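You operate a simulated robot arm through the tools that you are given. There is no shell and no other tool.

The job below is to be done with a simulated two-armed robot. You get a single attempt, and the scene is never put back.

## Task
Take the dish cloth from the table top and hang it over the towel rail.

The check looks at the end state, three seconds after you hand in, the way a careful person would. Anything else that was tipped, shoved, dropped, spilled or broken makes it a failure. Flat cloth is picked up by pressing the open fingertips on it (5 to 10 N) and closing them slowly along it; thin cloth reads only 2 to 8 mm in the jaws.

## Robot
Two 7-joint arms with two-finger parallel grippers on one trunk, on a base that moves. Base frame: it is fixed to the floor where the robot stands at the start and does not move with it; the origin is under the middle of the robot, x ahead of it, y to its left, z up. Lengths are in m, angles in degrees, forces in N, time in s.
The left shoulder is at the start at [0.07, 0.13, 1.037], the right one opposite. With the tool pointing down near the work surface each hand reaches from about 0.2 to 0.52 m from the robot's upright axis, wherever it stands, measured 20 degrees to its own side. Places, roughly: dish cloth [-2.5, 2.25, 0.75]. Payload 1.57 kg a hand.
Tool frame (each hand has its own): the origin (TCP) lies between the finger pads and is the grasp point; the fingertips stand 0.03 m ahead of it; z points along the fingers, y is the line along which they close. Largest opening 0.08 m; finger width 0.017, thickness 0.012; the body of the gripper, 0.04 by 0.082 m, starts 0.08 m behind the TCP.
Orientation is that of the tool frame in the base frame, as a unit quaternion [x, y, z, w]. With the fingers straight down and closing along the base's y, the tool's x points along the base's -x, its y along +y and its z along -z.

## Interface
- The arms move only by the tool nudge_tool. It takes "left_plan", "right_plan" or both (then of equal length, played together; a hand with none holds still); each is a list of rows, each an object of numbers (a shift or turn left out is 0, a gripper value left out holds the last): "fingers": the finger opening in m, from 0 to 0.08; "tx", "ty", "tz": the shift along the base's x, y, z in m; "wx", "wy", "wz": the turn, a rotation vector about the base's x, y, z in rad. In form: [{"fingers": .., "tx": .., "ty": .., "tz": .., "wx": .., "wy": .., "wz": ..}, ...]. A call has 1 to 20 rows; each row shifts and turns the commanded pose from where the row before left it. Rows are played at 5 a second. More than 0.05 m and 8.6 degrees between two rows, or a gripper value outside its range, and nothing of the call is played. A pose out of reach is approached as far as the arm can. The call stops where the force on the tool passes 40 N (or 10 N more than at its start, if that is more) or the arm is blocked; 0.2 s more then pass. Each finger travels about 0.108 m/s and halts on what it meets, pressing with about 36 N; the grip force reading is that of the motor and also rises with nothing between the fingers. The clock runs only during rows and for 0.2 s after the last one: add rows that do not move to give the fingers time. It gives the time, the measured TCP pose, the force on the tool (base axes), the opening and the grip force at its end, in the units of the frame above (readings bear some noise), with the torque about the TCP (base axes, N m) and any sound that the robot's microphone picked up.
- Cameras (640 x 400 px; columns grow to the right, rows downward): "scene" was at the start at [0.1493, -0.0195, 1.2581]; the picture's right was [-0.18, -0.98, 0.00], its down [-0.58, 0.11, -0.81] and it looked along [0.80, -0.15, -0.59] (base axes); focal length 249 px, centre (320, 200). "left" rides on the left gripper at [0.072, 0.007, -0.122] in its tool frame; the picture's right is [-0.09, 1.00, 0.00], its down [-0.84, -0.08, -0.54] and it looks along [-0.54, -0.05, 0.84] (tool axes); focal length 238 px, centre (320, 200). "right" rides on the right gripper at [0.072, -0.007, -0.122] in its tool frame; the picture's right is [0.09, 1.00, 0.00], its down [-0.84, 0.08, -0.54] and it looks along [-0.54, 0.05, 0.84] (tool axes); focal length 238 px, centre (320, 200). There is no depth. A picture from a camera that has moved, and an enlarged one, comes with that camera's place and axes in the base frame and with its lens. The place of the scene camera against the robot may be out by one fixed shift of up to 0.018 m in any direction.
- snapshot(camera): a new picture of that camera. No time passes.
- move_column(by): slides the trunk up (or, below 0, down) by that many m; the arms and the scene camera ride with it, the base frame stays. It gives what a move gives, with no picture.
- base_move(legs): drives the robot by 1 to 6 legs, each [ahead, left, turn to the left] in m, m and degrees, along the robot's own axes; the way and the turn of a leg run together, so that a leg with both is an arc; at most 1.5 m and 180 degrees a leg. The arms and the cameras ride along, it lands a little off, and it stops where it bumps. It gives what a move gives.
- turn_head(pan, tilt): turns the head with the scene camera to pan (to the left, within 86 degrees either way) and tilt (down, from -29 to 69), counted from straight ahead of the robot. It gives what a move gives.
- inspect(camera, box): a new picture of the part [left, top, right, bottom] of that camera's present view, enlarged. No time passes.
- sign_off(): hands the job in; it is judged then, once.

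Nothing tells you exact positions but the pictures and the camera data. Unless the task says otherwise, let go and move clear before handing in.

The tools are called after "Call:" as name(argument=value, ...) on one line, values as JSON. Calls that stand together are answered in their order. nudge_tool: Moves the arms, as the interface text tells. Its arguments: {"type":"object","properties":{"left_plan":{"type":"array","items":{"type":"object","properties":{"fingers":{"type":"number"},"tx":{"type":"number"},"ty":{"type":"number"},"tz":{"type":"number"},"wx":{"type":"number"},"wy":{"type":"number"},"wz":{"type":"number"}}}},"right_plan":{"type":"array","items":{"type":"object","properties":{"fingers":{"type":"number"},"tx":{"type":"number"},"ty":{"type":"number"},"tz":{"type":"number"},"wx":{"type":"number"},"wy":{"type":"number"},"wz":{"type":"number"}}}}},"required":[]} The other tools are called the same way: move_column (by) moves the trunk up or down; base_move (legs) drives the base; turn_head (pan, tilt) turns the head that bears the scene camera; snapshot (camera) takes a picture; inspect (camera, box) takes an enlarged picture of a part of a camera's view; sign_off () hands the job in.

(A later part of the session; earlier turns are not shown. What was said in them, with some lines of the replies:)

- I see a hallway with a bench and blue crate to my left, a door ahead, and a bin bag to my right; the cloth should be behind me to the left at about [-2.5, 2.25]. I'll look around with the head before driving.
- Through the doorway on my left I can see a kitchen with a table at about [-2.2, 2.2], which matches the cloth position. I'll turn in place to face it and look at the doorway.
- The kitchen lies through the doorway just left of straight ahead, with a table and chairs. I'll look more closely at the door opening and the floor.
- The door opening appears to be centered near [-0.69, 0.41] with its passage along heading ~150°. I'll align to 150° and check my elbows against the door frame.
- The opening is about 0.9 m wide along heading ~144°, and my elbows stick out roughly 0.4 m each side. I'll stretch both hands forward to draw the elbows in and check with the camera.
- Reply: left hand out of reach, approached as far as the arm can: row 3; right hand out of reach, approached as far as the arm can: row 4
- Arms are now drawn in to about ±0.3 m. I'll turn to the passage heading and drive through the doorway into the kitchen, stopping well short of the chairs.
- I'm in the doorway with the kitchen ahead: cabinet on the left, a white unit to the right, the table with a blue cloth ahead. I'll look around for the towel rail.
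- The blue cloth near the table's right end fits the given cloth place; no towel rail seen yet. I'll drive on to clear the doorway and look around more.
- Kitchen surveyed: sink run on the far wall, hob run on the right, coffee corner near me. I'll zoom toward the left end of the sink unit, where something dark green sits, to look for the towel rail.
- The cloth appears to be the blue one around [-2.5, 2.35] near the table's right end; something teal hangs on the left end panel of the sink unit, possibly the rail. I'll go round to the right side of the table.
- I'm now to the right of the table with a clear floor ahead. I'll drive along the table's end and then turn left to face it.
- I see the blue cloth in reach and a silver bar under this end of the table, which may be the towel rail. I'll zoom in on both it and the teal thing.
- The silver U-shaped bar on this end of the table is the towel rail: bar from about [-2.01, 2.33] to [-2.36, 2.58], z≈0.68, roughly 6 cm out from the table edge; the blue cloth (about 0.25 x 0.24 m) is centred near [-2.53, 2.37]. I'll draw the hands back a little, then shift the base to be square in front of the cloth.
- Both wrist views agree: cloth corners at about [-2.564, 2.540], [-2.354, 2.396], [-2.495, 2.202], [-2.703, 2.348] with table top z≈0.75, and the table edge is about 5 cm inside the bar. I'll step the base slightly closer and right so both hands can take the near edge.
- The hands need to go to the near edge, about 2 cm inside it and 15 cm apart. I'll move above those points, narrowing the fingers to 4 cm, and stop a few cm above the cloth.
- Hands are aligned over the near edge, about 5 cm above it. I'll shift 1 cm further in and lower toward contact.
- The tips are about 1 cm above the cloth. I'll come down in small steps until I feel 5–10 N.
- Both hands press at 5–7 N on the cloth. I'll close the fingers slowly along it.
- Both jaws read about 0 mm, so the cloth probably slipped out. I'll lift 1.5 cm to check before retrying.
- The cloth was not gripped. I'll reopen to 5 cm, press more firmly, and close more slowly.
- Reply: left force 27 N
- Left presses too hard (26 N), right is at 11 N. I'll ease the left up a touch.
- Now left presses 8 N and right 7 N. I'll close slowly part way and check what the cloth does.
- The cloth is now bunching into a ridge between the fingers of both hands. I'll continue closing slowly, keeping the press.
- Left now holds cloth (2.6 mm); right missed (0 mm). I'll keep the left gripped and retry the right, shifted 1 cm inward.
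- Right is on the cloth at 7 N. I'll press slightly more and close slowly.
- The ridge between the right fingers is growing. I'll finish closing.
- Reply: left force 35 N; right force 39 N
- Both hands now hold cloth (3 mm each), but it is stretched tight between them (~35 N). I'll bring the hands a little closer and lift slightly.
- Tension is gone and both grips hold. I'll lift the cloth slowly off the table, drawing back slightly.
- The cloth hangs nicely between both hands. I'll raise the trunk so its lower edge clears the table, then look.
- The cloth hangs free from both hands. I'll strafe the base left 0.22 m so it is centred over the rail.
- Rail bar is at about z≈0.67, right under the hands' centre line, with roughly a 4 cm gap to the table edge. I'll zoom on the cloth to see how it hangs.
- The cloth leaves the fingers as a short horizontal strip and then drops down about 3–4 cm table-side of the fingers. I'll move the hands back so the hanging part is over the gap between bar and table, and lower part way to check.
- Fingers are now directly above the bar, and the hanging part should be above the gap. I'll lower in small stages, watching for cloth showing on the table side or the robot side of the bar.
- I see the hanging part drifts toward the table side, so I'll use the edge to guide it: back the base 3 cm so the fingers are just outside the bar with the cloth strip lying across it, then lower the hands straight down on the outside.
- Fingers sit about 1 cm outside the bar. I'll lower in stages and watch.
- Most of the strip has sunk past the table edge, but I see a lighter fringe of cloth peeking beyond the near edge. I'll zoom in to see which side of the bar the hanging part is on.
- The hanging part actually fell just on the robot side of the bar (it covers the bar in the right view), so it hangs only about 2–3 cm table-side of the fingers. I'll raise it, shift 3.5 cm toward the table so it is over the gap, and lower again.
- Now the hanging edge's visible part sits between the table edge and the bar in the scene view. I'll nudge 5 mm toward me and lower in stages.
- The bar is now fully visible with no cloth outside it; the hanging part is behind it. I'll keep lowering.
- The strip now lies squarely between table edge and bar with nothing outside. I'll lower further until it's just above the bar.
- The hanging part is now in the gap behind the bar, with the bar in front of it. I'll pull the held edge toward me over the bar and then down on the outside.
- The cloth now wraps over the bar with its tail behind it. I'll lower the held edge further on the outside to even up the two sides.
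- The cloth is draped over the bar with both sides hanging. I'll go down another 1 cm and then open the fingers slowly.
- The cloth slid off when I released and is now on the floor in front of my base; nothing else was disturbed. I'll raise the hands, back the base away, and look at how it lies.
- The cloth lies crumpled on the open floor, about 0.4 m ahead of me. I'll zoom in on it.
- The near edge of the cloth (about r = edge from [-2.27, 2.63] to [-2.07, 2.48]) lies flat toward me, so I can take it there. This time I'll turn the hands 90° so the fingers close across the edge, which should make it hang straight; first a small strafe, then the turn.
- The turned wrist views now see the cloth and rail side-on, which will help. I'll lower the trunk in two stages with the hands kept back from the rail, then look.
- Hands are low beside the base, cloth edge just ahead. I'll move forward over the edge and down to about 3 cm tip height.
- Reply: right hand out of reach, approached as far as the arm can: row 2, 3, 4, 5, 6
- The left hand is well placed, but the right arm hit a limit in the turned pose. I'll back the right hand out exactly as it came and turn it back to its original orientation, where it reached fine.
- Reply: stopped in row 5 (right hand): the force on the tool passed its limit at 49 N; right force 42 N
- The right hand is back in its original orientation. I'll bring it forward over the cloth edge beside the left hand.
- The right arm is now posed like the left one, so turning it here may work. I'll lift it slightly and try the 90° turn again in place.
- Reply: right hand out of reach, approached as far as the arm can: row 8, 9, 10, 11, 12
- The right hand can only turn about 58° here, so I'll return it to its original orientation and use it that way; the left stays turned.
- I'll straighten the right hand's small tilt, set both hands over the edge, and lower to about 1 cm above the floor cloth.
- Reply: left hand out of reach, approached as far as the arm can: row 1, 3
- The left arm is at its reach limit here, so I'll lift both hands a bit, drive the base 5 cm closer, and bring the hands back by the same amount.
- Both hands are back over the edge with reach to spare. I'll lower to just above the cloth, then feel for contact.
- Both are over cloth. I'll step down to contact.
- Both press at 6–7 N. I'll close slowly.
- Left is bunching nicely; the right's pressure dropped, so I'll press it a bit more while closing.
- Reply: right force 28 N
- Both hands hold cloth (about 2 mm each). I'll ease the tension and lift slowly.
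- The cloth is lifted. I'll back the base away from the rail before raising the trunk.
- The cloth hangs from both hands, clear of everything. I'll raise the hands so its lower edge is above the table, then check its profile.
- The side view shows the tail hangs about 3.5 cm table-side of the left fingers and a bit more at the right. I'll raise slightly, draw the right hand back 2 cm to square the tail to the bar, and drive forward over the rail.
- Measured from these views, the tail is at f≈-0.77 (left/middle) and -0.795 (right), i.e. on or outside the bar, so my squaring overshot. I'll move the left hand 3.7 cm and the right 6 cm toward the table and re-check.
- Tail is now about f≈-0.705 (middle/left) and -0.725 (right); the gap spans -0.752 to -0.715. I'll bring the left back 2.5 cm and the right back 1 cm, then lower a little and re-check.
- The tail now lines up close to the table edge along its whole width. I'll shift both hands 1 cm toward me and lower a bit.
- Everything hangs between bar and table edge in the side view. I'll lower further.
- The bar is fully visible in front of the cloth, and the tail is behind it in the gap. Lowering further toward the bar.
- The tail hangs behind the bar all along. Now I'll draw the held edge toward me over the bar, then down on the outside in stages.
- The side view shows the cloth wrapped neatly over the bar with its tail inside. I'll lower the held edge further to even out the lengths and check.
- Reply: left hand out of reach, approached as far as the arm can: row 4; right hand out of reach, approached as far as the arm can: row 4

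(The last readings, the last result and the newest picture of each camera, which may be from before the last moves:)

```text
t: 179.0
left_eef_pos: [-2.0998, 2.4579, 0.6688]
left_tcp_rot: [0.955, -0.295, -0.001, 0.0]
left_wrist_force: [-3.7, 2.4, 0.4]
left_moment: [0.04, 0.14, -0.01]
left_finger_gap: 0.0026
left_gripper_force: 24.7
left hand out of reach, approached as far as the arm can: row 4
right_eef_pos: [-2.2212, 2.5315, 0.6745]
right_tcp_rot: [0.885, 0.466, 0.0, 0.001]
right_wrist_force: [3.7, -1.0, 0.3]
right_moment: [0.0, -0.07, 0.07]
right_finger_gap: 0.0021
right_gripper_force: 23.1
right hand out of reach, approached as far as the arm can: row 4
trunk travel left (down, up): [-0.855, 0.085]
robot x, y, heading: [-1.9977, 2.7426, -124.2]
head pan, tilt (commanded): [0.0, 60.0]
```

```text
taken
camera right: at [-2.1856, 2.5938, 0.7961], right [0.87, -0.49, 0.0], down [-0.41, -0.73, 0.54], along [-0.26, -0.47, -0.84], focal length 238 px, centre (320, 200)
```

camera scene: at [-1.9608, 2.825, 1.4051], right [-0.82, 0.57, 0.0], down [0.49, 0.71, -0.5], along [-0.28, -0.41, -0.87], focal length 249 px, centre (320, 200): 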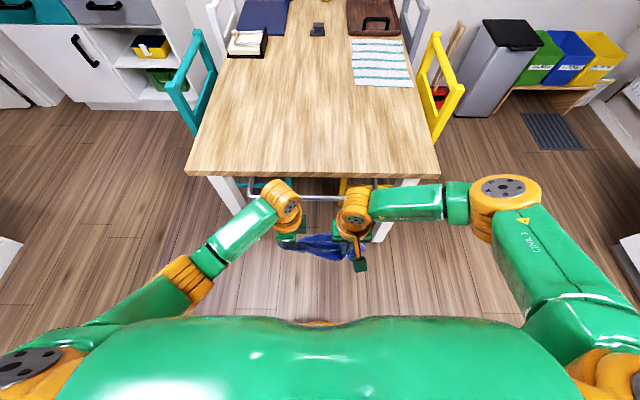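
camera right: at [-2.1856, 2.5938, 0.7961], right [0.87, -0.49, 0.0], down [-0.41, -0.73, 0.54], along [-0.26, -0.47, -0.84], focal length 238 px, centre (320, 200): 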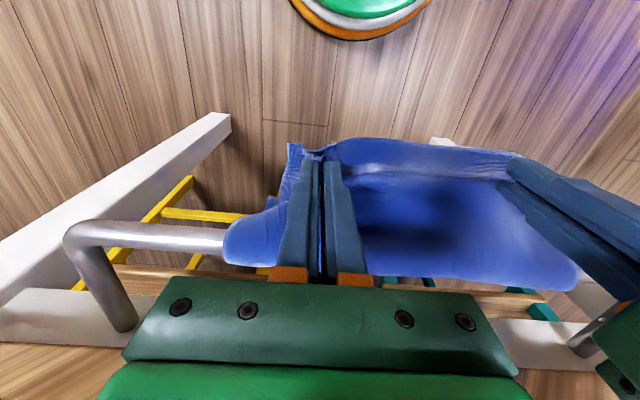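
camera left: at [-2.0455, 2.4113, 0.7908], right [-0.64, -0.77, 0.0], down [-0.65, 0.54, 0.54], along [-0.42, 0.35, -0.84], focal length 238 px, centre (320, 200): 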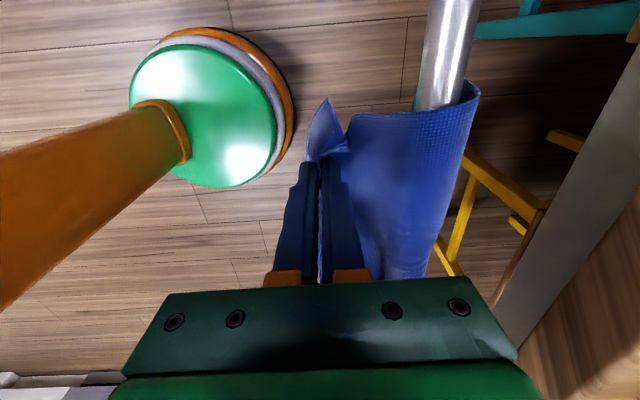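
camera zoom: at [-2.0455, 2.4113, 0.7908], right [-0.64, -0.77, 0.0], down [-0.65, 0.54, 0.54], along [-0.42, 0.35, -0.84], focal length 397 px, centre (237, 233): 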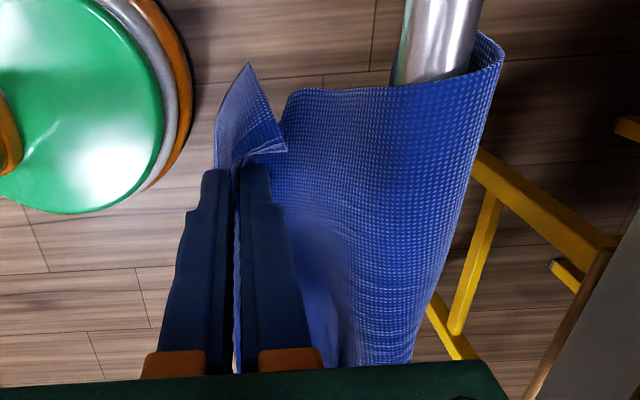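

The cloth hugs the bar well. I'll zoom on the right end to check how much hangs on the inside there.

Call:
inspect(camera="right", box=[190, 120, 350, 290])

Call:
inspect(camera="right", box=[340, 120, 640, 320])

Call:
turn_head(pan=0, tilt=68)

Call:
inspect(camera="scene", box=[220, 120, 420, 260])

```text
2.35 times, centred on (270, 205) of right
camera zoom: at [-2.1856, 2.5938, 0.7961], right [0.87, -0.49, 0.0], down [-0.41, -0.73, 0.54], along [-0.26, -0.47, -0.84], focal length 561 px, centre (438, 188)
```

zoom: 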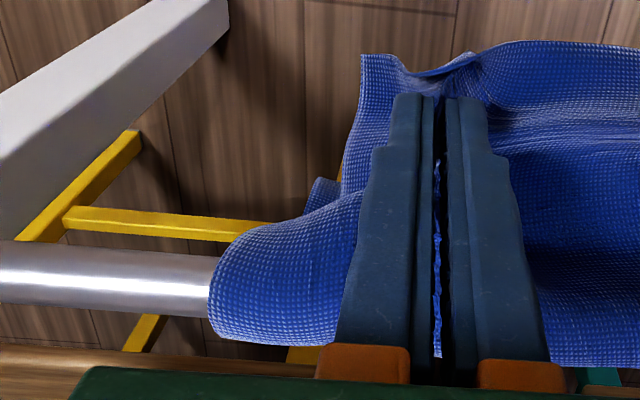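

```text
2.00 times, centred on (490, 220) of right
camera zoom: at [-2.1856, 2.5938, 0.7961], right [0.87, -0.49, 0.0], down [-0.41, -0.73, 0.54], along [-0.26, -0.47, -0.84], focal length 477 px, centre (-20, 160)
```

zoom: 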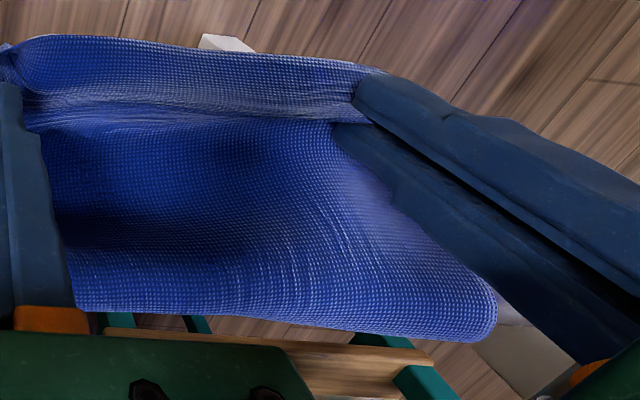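

```text
t: 179.7
left_eef_pos: [-2.1013, 2.4585, 0.6682]
left_tcp_rot: [0.956, -0.294, -0.001, 0.001]
left_wrist_force: [-3.6, 1.2, -0.5]
left_moment: [0.04, 0.14, 0.03]
left_finger_gap: 0.0026
left_gripper_force: 23.6
right_eef_pos: [-2.2205, 2.5306, 0.6753]
right_tcp_rot: [0.884, 0.467, 0.0, 0.0]
right_wrist_force: [3.9, -1.0, -0.3]
right_moment: [-0.06, -0.09, 0.1]
right_finger_gap: 0.0021
right_gripper_force: 23.8
trunk travel left (down, up): [-0.855, 0.085]
robot x, y, heading: [-1.9967, 2.7425, -124.1]
head pan, tilt (commanded): [0.0, 68.0]
```

```text
2.86 times, centred on (320, 190) of scene
camera zoom: at [-2.0428, 2.6515, 1.3965], right [-0.83, 0.56, 0.0], down [0.52, 0.77, -0.38], along [-0.21, -0.31, -0.93], focal length 710 px, centre (320, 229)
```

zoom: 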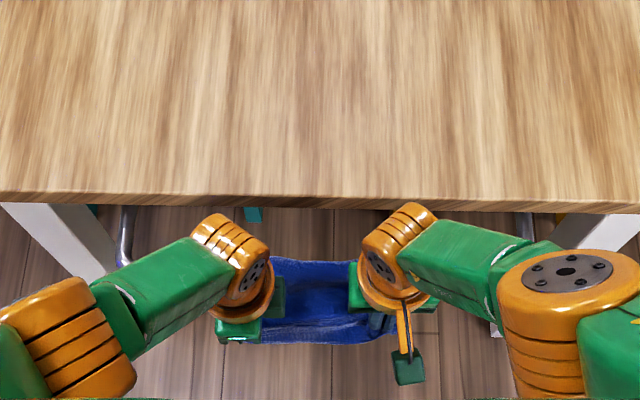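

Right end has about 11–12 cm inside and 12 cm outside, so it's near balance. I'll raise the hands 2 cm to see whether the cloth slides inward or keeps its place on the bar.

Call:
nudge_tool(left_plan=[{"tz": 0.01, "tx": -0.003, "ty": -0.001}, {"tz": 0.01}, {}, {}], right_plan=[{"tz": 0.007}, {"tz": 0.007}, {}, {}])

Call:
snapshot(camera="left")

Call:
snapshot(camera="right")

Call:
inspect(camera="right", box=[190, 120, 350, 290])

```text
t: 180.7
left_eef_pos: [-2.104, 2.4571, 0.6898]
left_tcp_rot: [0.955, -0.295, -0.001, 0.001]
left_wrist_force: [-1.1, 0.8, -0.5]
left_moment: [-0.01, 0.03, -0.02]
left_finger_gap: 0.0025
left_gripper_force: 23.9
right_eef_pos: [-2.2212, 2.5307, 0.6877]
right_tcp_rot: [0.885, 0.466, 0.001, 0.001]
right_wrist_force: [0.9, -0.5, -0.9]
right_moment: [0.01, -0.05, 0.02]
right_finger_gap: 0.0018
right_gripper_force: 23.7
trunk travel left (down, up): [-0.855, 0.085]
robot x, y, heading: [-1.9949, 2.7448, -124.2]
head pan, tilt (commanded): [0.0, 68.0]
```

```text
taken
camera left: at [-2.0488, 2.4102, 0.8111], right [-0.64, -0.77, 0.0], down [-0.65, 0.54, 0.54], along [-0.42, 0.35, -0.84], focal length 238 px, centre (320, 200)
```

left: 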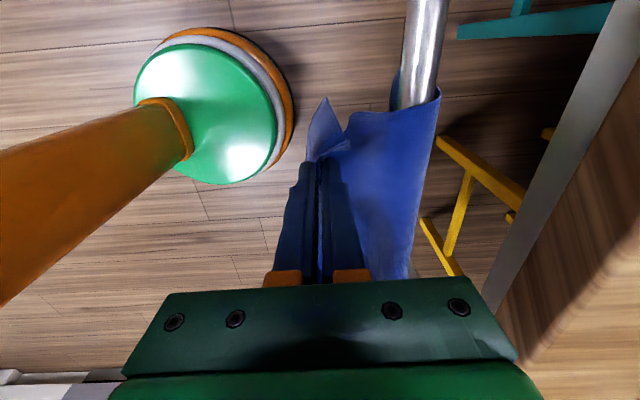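

```text
taken
camera right: at [-2.1857, 2.5936, 0.81], right [0.87, -0.49, 0.0], down [-0.41, -0.73, 0.54], along [-0.26, -0.47, -0.84], focal length 238 px, centre (320, 200)
```

right: 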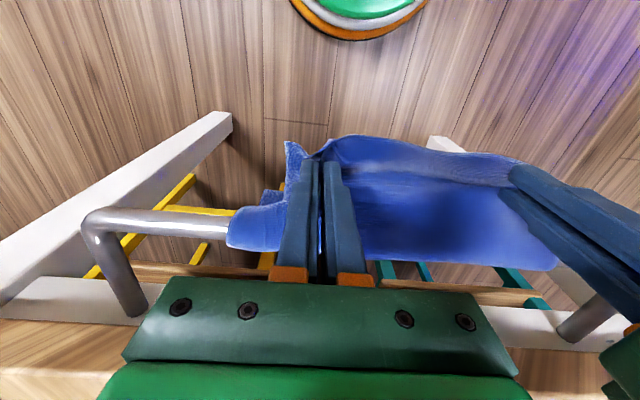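

```text
2.35 times, centred on (270, 205) of right
camera zoom: at [-2.1857, 2.5936, 0.81], right [0.87, -0.49, 0.0], down [-0.41, -0.73, 0.54], along [-0.26, -0.47, -0.84], focal length 561 px, centre (438, 188)
```

zoom: 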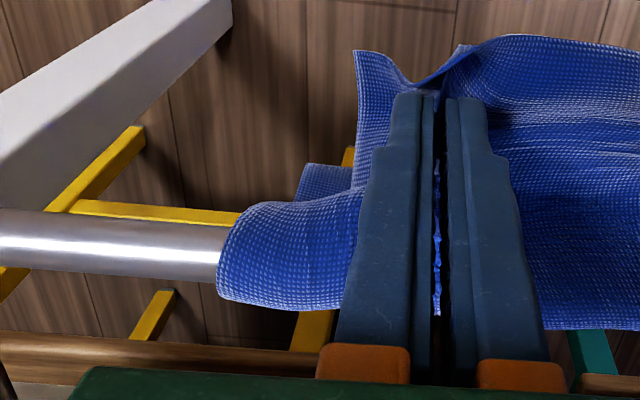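

The tail stayed put when I gave slack, so the bar does grip the cloth. I'll release only the left hand first, opening slightly, and watch while the right still holds.

Call:
nudge_tool(left_plan=[{"fingers": 0.004}, {"fingers": 0.006}, {"fingers": 0.008}, {"fingers": 0.01}, {"fingers": 0.012}, {}, {}])

Call:
snapshot(camera="left")

Call:
snapshot(camera="right")

```text
t: 182.3
left_eef_pos: [-2.1047, 2.4586, 0.6886]
left_tcp_rot: [0.956, -0.295, 0.0, 0.0]
left_wrist_force: [0.6, 1.0, 0.4]
left_moment: [0.0, 0.02, 0.01]
left_finger_gap: 0.0117
left_gripper_force: 0.1
right_eef_pos: [-2.2201, 2.5307, 0.6876]
right_tcp_rot: [0.885, 0.466, 0.001, 0.001]
right_wrist_force: [-0.8, 0.1, 0.1]
right_moment: [0.01, 0.0, -0.03]
right_finger_gap: 0.0019
right_gripper_force: 23.3
trunk travel left (down, up): [-0.855, 0.085]
robot x, y, heading: [-1.9928, 2.7447, -124.5]
head pan, tilt (commanded): [0.0, 68.0]
```

```text
taken
camera left: at [-2.0488, 2.4102, 0.8111], right [-0.64, -0.77, 0.0], down [-0.65, 0.54, 0.54], along [-0.42, 0.35, -0.84], focal length 238 px, centre (320, 200)
```

left: 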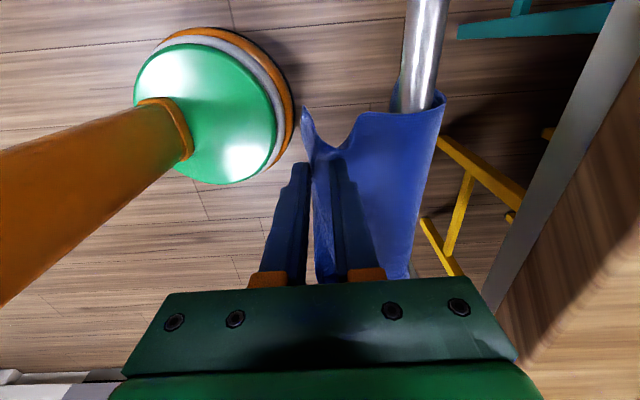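

```text
taken
camera right: at [-2.1856, 2.5936, 0.81], right [0.87, -0.49, 0.0], down [-0.41, -0.73, 0.54], along [-0.26, -0.47, -0.84], focal length 238 px, centre (320, 200)
```

right: 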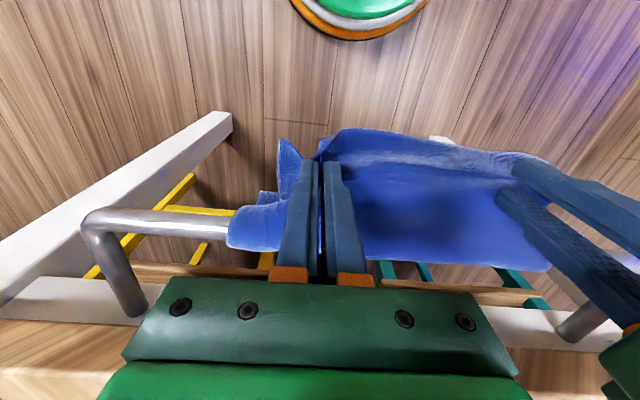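

The left part is loose and stays over the bar. I'll open a touch more and lift the left hand clear, straight up.

Call:
nudge_tool(left_plan=[{"fingers": 0.016}, {"fingers": 0.02}, {}, {"tz": 0.01}, {"tz": 0.01}, {"tz": 0.015}, {"tz": 0.02}, {"tz": 0.02}, {}])

Call:
snapshot(camera="left")

Call:
snapshot(camera="right")

Call:
inspect(camera="scene", box=[220, 120, 420, 260])

```text
t: 184.3
left_eef_pos: [-2.1064, 2.456, 0.7655]
left_tcp_rot: [0.956, -0.295, 0.0, 0.0]
left_wrist_force: [0.0, 0.0, 0.3]
left_moment: [0.01, 0.01, -0.04]
left_finger_gap: 0.0202
left_gripper_force: 0.1
right_eef_pos: [-2.2202, 2.5312, 0.688]
right_tcp_rot: [0.885, 0.465, 0.0, 0.001]
right_wrist_force: [-0.1, 0.6, 0.3]
right_moment: [0.0, 0.03, 0.01]
right_finger_gap: 0.0018
right_gripper_force: 23.9
trunk travel left (down, up): [-0.855, 0.085]
robot x, y, heading: [-1.9949, 2.7427, -124.2]
head pan, tilt (commanded): [0.0, 68.0]
```

```text
taken
camera left: at [-2.0502, 2.4098, 0.8866], right [-0.64, -0.77, 0.0], down [-0.65, 0.54, 0.54], along [-0.42, 0.35, -0.84], focal length 238 px, centre (320, 200)
```

left: 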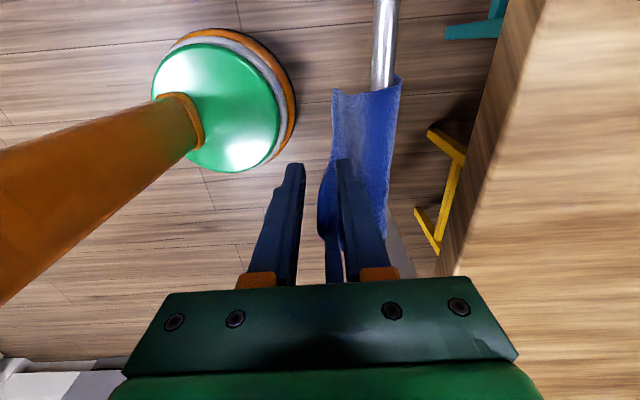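

```text
taken
camera right: at [-2.1856, 2.5936, 0.81], right [0.87, -0.49, 0.0], down [-0.41, -0.73, 0.54], along [-0.26, -0.47, -0.84], focal length 238 px, centre (320, 200)
```

right: 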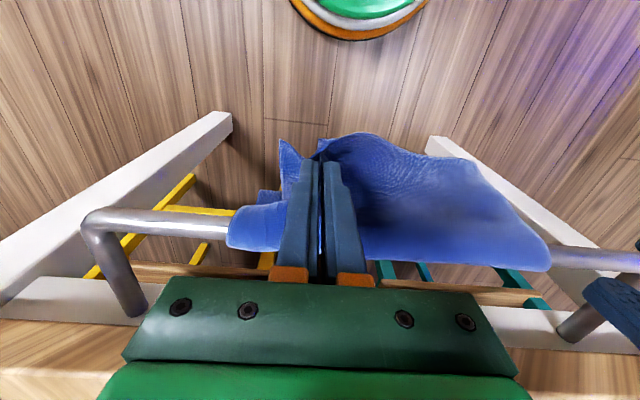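

```text
2.86 times, centred on (320, 190) of scene
camera zoom: at [-2.0429, 2.6515, 1.3965], right [-0.83, 0.56, 0.0], down [0.52, 0.77, -0.37], along [-0.21, -0.31, -0.93], focal length 710 px, centre (320, 229)
```

zoom: 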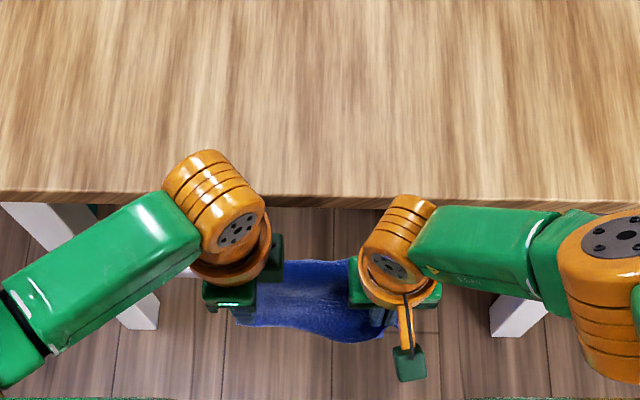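

The left half is released and stays draped over the bar. I'll lift the left hand further away and then open the right hand just slightly, watching.

Call:
nudge_tool(left_plan=[{"tz": 0.02}, {"tz": 0.02}, {"tz": 0.02}, {}, {}, {}, {}, {}, {}, {}], right_plan=[{}, {}, {}, {"fingers": 0.003}, {"fingers": 0.004}, {"fingers": 0.005}, {"fingers": 0.006}, {"fingers": 0.007}, {"fingers": 0.008}, {}])

Call:
snapshot(camera="left")

Call:
snapshot(camera="right")

```text
t: 186.5
left_eef_pos: [-2.1047, 2.4581, 0.8251]
left_tcp_rot: [0.956, -0.295, -0.001, 0.0]
left_wrist_force: [0.6, 0.3, 0.0]
left_moment: [0.03, -0.04, 0.01]
left_finger_gap: 0.0201
left_gripper_force: 0.0
right_eef_pos: [-2.2207, 2.5305, 0.6884]
right_tcp_rot: [0.885, 0.466, 0.0, 0.001]
right_wrist_force: [-0.8, 0.8, -0.1]
right_moment: [-0.01, 0.01, 0.02]
right_finger_gap: 0.0082
right_gripper_force: 0.2
trunk travel left (down, up): [-0.855, 0.085]
robot x, y, heading: [-1.9904, 2.7428, -124.1]
head pan, tilt (commanded): [0.0, 68.0]
```

```text
taken
camera left: at [-2.0482, 2.4109, 0.9474], right [-0.64, -0.77, 0.0], down [-0.65, 0.54, 0.54], along [-0.42, 0.35, -0.84], focal length 238 px, centre (320, 200)
```

left: 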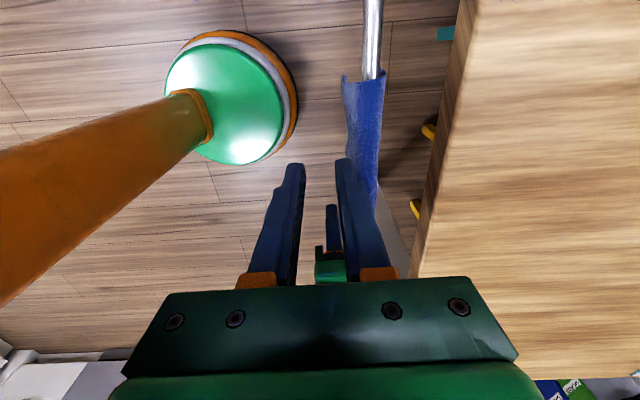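

```text
taken
camera right: at [-2.1856, 2.5936, 0.81], right [0.87, -0.49, 0.0], down [-0.41, -0.73, 0.54], along [-0.26, -0.47, -0.84], focal length 238 px, centre (320, 200)
```

right: 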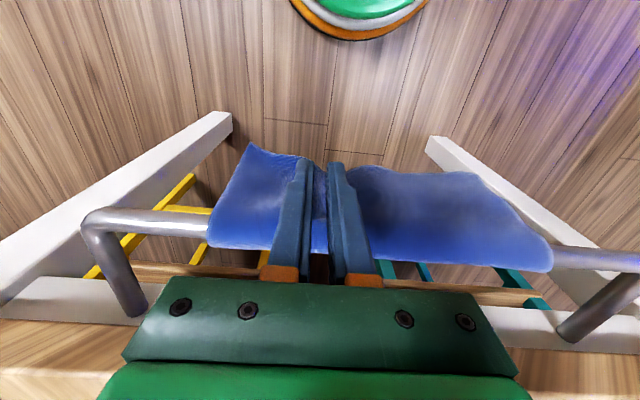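

The cloth now lies spread over the bar, held only by itself. I'll let a second pass without moving to see that it's stable, then check again.

Call:
nudge_tool(right_plan=[{}, {}, {}, {}, {}])

Call:
inspect(camera="right", box=[180, 120, 580, 320])

Call:
inspect(camera="left", box=[280, 40, 440, 260])

```text
t: 187.7
left_eef_pos: [-2.1032, 2.4571, 0.8258]
left_tcp_rot: [0.956, -0.295, 0.0, 0.0]
left_wrist_force: [0.1, 0.9, 1.0]
left_moment: [0.0, 0.01, 0.04]
left_finger_gap: 0.0199
left_gripper_force: 0.0
right_eef_pos: [-2.2205, 2.5312, 0.6883]
right_tcp_rot: [0.885, 0.467, 0.0, 0.001]
right_wrist_force: [0.2, 0.3, 0.2]
right_moment: [-0.02, -0.01, 0.03]
right_finger_gap: 0.0081
right_gripper_force: 0.1
trunk travel left (down, up): [-0.855, 0.085]
robot x, y, heading: [-1.9941, 2.746, -124.3]
head pan, tilt (commanded): [0.0, 68.0]
```

```text
1.60 times, centred on (380, 220) of right
camera zoom: at [-2.1855, 2.5936, 0.81], right [0.87, -0.49, 0.0], down [-0.41, -0.73, 0.54], along [-0.26, -0.47, -0.84], focal length 381 px, centre (224, 168)
```

zoom: 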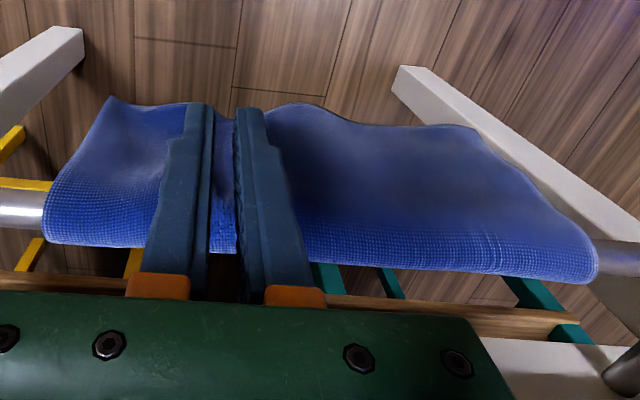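

```text
1.82 times, centred on (360, 150) of left
camera zoom: at [-2.0482, 2.4109, 0.9473], right [-0.64, -0.77, 0.0], down [-0.65, 0.54, 0.54], along [-0.42, 0.35, -0.84], focal length 433 px, centre (247, 291)
```

zoom: 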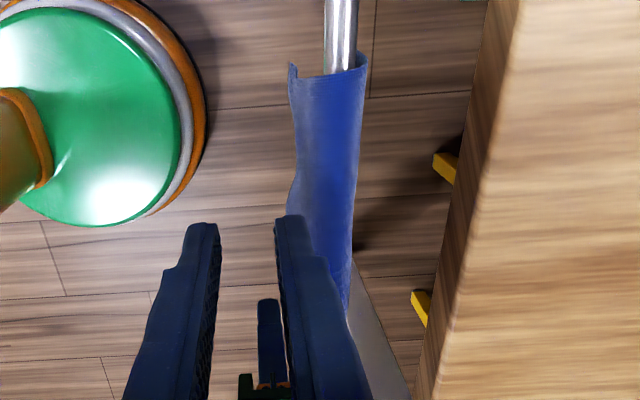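

It's stable and evenly draped. The right fingers stand just in front of it, so I'll withdraw the right hand slowly toward me first.

Call:
nudge_tool(right_plan=[{"fingers": 0.011}, {}, {"tx": 0.0023, "ty": 0.0033}, {"tx": 0.0023, "ty": 0.0033}, {"tx": 0.0029, "ty": 0.0041}, {"tx": 0.0029, "ty": 0.0041}, {}])

Call:
inspect(camera="right", box=[180, 120, 580, 320])

Call:
inspect(camera="left", box=[280, 40, 440, 260])

```text
t: 189.3
left_eef_pos: [-2.1041, 2.4569, 0.8255]
left_tcp_rot: [0.956, -0.295, 0.0, 0.0]
left_wrist_force: [-0.3, 0.6, 0.2]
left_moment: [0.02, -0.02, -0.01]
left_finger_gap: 0.0201
left_gripper_force: 0.1
right_eef_pos: [-2.2094, 2.5464, 0.6896]
right_tcp_rot: [0.885, 0.466, 0.001, 0.0]
right_wrist_force: [0.0, -0.1, -0.7]
right_moment: [-0.03, 0.02, 0.02]
right_finger_gap: 0.0107
right_gripper_force: 0.1
trunk travel left (down, up): [-0.855, 0.085]
robot x, y, heading: [-1.9952, 2.7474, -124.2]
head pan, tilt (commanded): [0.0, 68.0]
```

```text
1.60 times, centred on (380, 220) of right
camera zoom: at [-2.1749, 2.6085, 0.8103], right [0.87, -0.49, 0.0], down [-0.41, -0.73, 0.54], along [-0.26, -0.47, -0.84], focal length 381 px, centre (224, 168)
```

zoom: 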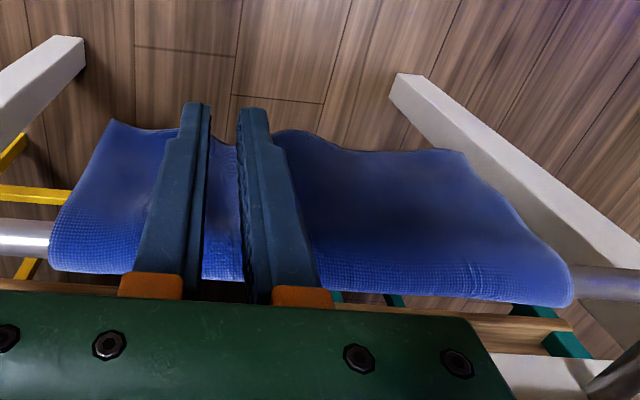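

```text
1.82 times, centred on (360, 150) of left
camera zoom: at [-2.0482, 2.4109, 0.9473], right [-0.64, -0.77, 0.0], down [-0.65, 0.54, 0.54], along [-0.42, 0.35, -0.84], focal length 433 px, centre (247, 291)
```

zoom: 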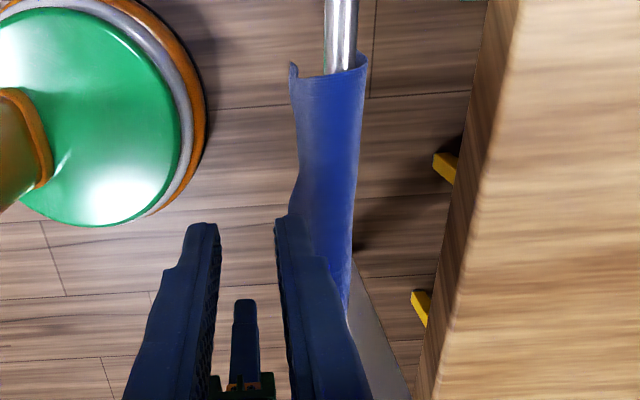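

The cloth stayed in place. I'll draw the right hand further back and up, raise the left, and then back the base away.

Call:
nudge_tool(left_plan=[{}, {}, {}, {}, {"tz": 0.02}, {"tz": 0.03}, {"tz": 0.03}, {}], right_plan=[{"tx": 0.0057, "ty": 0.0082}, {"tx": 0.0057, "ty": 0.0082}, {"tx": 0.0057, "ty": 0.0082}, {"tx": 0.0057, "ty": 0.0082}, {"tz": 0.02}, {"tz": 0.03}, {"tz": 0.03}, {}])

Call:
base_move(legs=[[-0.3, 0, 0]])

Call:
turn_head(pan=0, tilt=50)

Call:
snapshot(camera="scene")

Call:
inspect(camera="scene", box=[220, 120, 420, 260])

Call:
snapshot(camera="right")

```text
t: 191.1
left_eef_pos: [-2.1046, 2.4572, 0.9044]
left_tcp_rot: [0.956, -0.295, -0.001, -0.001]
left_wrist_force: [-0.2, -0.1, -0.6]
left_moment: [-0.02, -0.01, -0.04]
left_finger_gap: 0.0199
left_gripper_force: 0.0
right_eef_pos: [-2.1876, 2.5775, 0.7691]
right_tcp_rot: [0.885, 0.465, 0.002, 0.001]
right_wrist_force: [-0.1, -0.7, -0.6]
right_moment: [-0.01, 0.0, -0.02]
right_finger_gap: 0.0112
right_gripper_force: 0.0
trunk travel left (down, up): [-0.855, 0.085]
robot x, y, heading: [-1.9992, 2.7424, -124.4]
head pan, tilt (commanded): [0.0, 68.0]
```

```text
t: 193.1
left_eef_pos: [-1.9385, 2.7014, 0.9015]
left_tcp_rot: [0.956, -0.294, 0.0, 0.0]
left_wrist_force: [-0.7, 0.1, -0.2]
left_moment: [0.02, -0.05, 0.04]
left_finger_gap: 0.0198
left_gripper_force: 0.0
right_eef_pos: [-2.0223, 2.8226, 0.7699]
right_tcp_rot: [0.885, 0.467, 0.001, 0.001]
right_wrist_force: [-0.2, -0.3, 0.3]
right_moment: [0.04, 0.01, 0.0]
right_finger_gap: 0.0109
right_gripper_force: 0.1
trunk travel left (down, up): [-0.855, 0.085]
robot x, y, heading: [-1.826, 2.9897, -124.4]
head pan, tilt (commanded): [0.0, 68.0]
```

```text
t: 193.9
left_eef_pos: [-1.9369, 2.7023, 0.903]
left_tcp_rot: [0.956, -0.295, 0.0, 0.0]
left_wrist_force: [-0.8, 0.9, -0.4]
left_moment: [0.0, 0.02, -0.01]
left_finger_gap: 0.0197
left_gripper_force: 0.1
right_eef_pos: [-2.021, 2.8229, 0.7692]
right_tcp_rot: [0.885, 0.466, -0.001, 0.001]
right_wrist_force: [0.0, -0.4, 0.6]
right_moment: [0.04, -0.02, 0.01]
right_finger_gap: 0.0112
right_gripper_force: 0.0
trunk travel left (down, up): [-0.855, 0.085]
robot x, y, heading: [-1.8267, 2.9878, -124.3]
head pan, tilt (commanded): [0.0, 50.0]
```

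```text
taken
camera scene: at [-1.8868, 2.8804, 1.4177], right [-0.83, 0.56, 0.0], down [0.43, 0.63, -0.64], along [-0.36, -0.53, -0.77], focal length 249 px, centre (320, 200)
```

scene: 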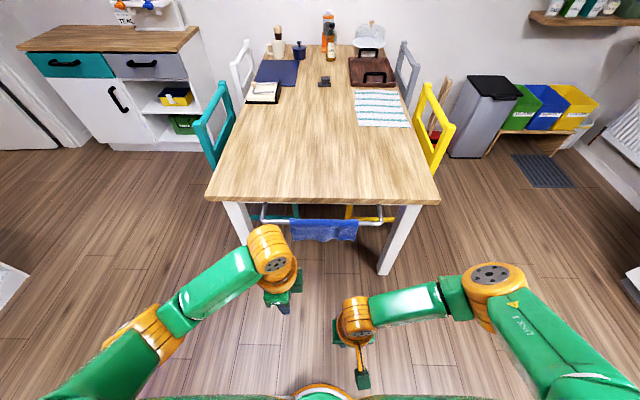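

```text
2.86 times, centred on (320, 190) of scene
camera zoom: at [-1.8868, 2.8804, 1.4177], right [-0.83, 0.56, 0.0], down [0.43, 0.63, -0.64], along [-0.36, -0.53, -0.77], focal length 710 px, centre (320, 229)
```

zoom: 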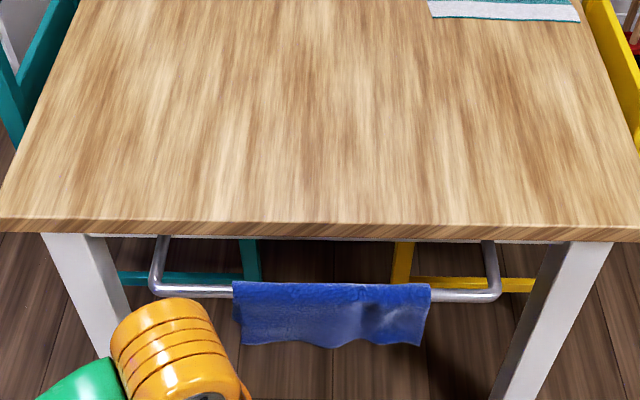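

```text
taken
camera right: at [-1.9853, 2.8855, 0.8911], right [0.87, -0.49, 0.0], down [-0.41, -0.73, 0.54], along [-0.26, -0.47, -0.84], focal length 238 px, centre (320, 200)
```

right: 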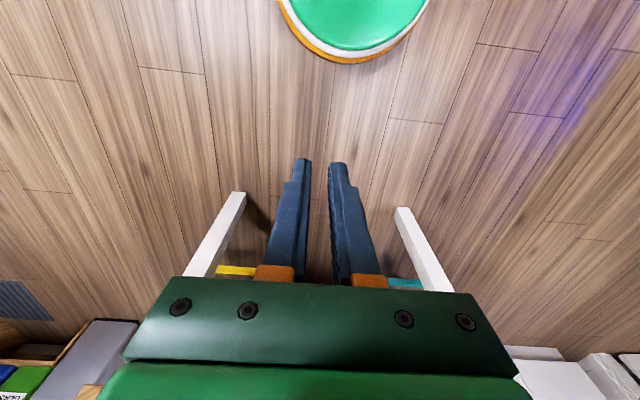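

The blue dish cloth hangs over the towel rail at the end of the table and has stayed there for several seconds with both hands well clear. From what I can see, the table items and chairs are as I found them, so I'm handing in.

Call:
sign_off()

```text
The job is handed in.
```

The blue dish cloth is hanging over the silver towel rail at the end of the kitchen table. I've handed the job in.

- **First attempt:** the cloth slid off the rail when I let go and landed on the floor in front of the robot. I picked it up and hung it again.
- **Second attempt:** I released one hand at a time. The cloth stayed put for several seconds while I pulled both hands clear and backed away. I didn't look from underneath at the end, so I only know how far it hangs on the table side from views taken just before I let go.
- **Contact:** during the pick-up, the right gripper pressed against the robot's own base and stopped.
- **Other objects:** in the last picture, everything else on the table and the chairs looked unmoved.
- **Which cloth:** I took the blue one because it was closest to the position you gave. The striped cloth is still on the table.
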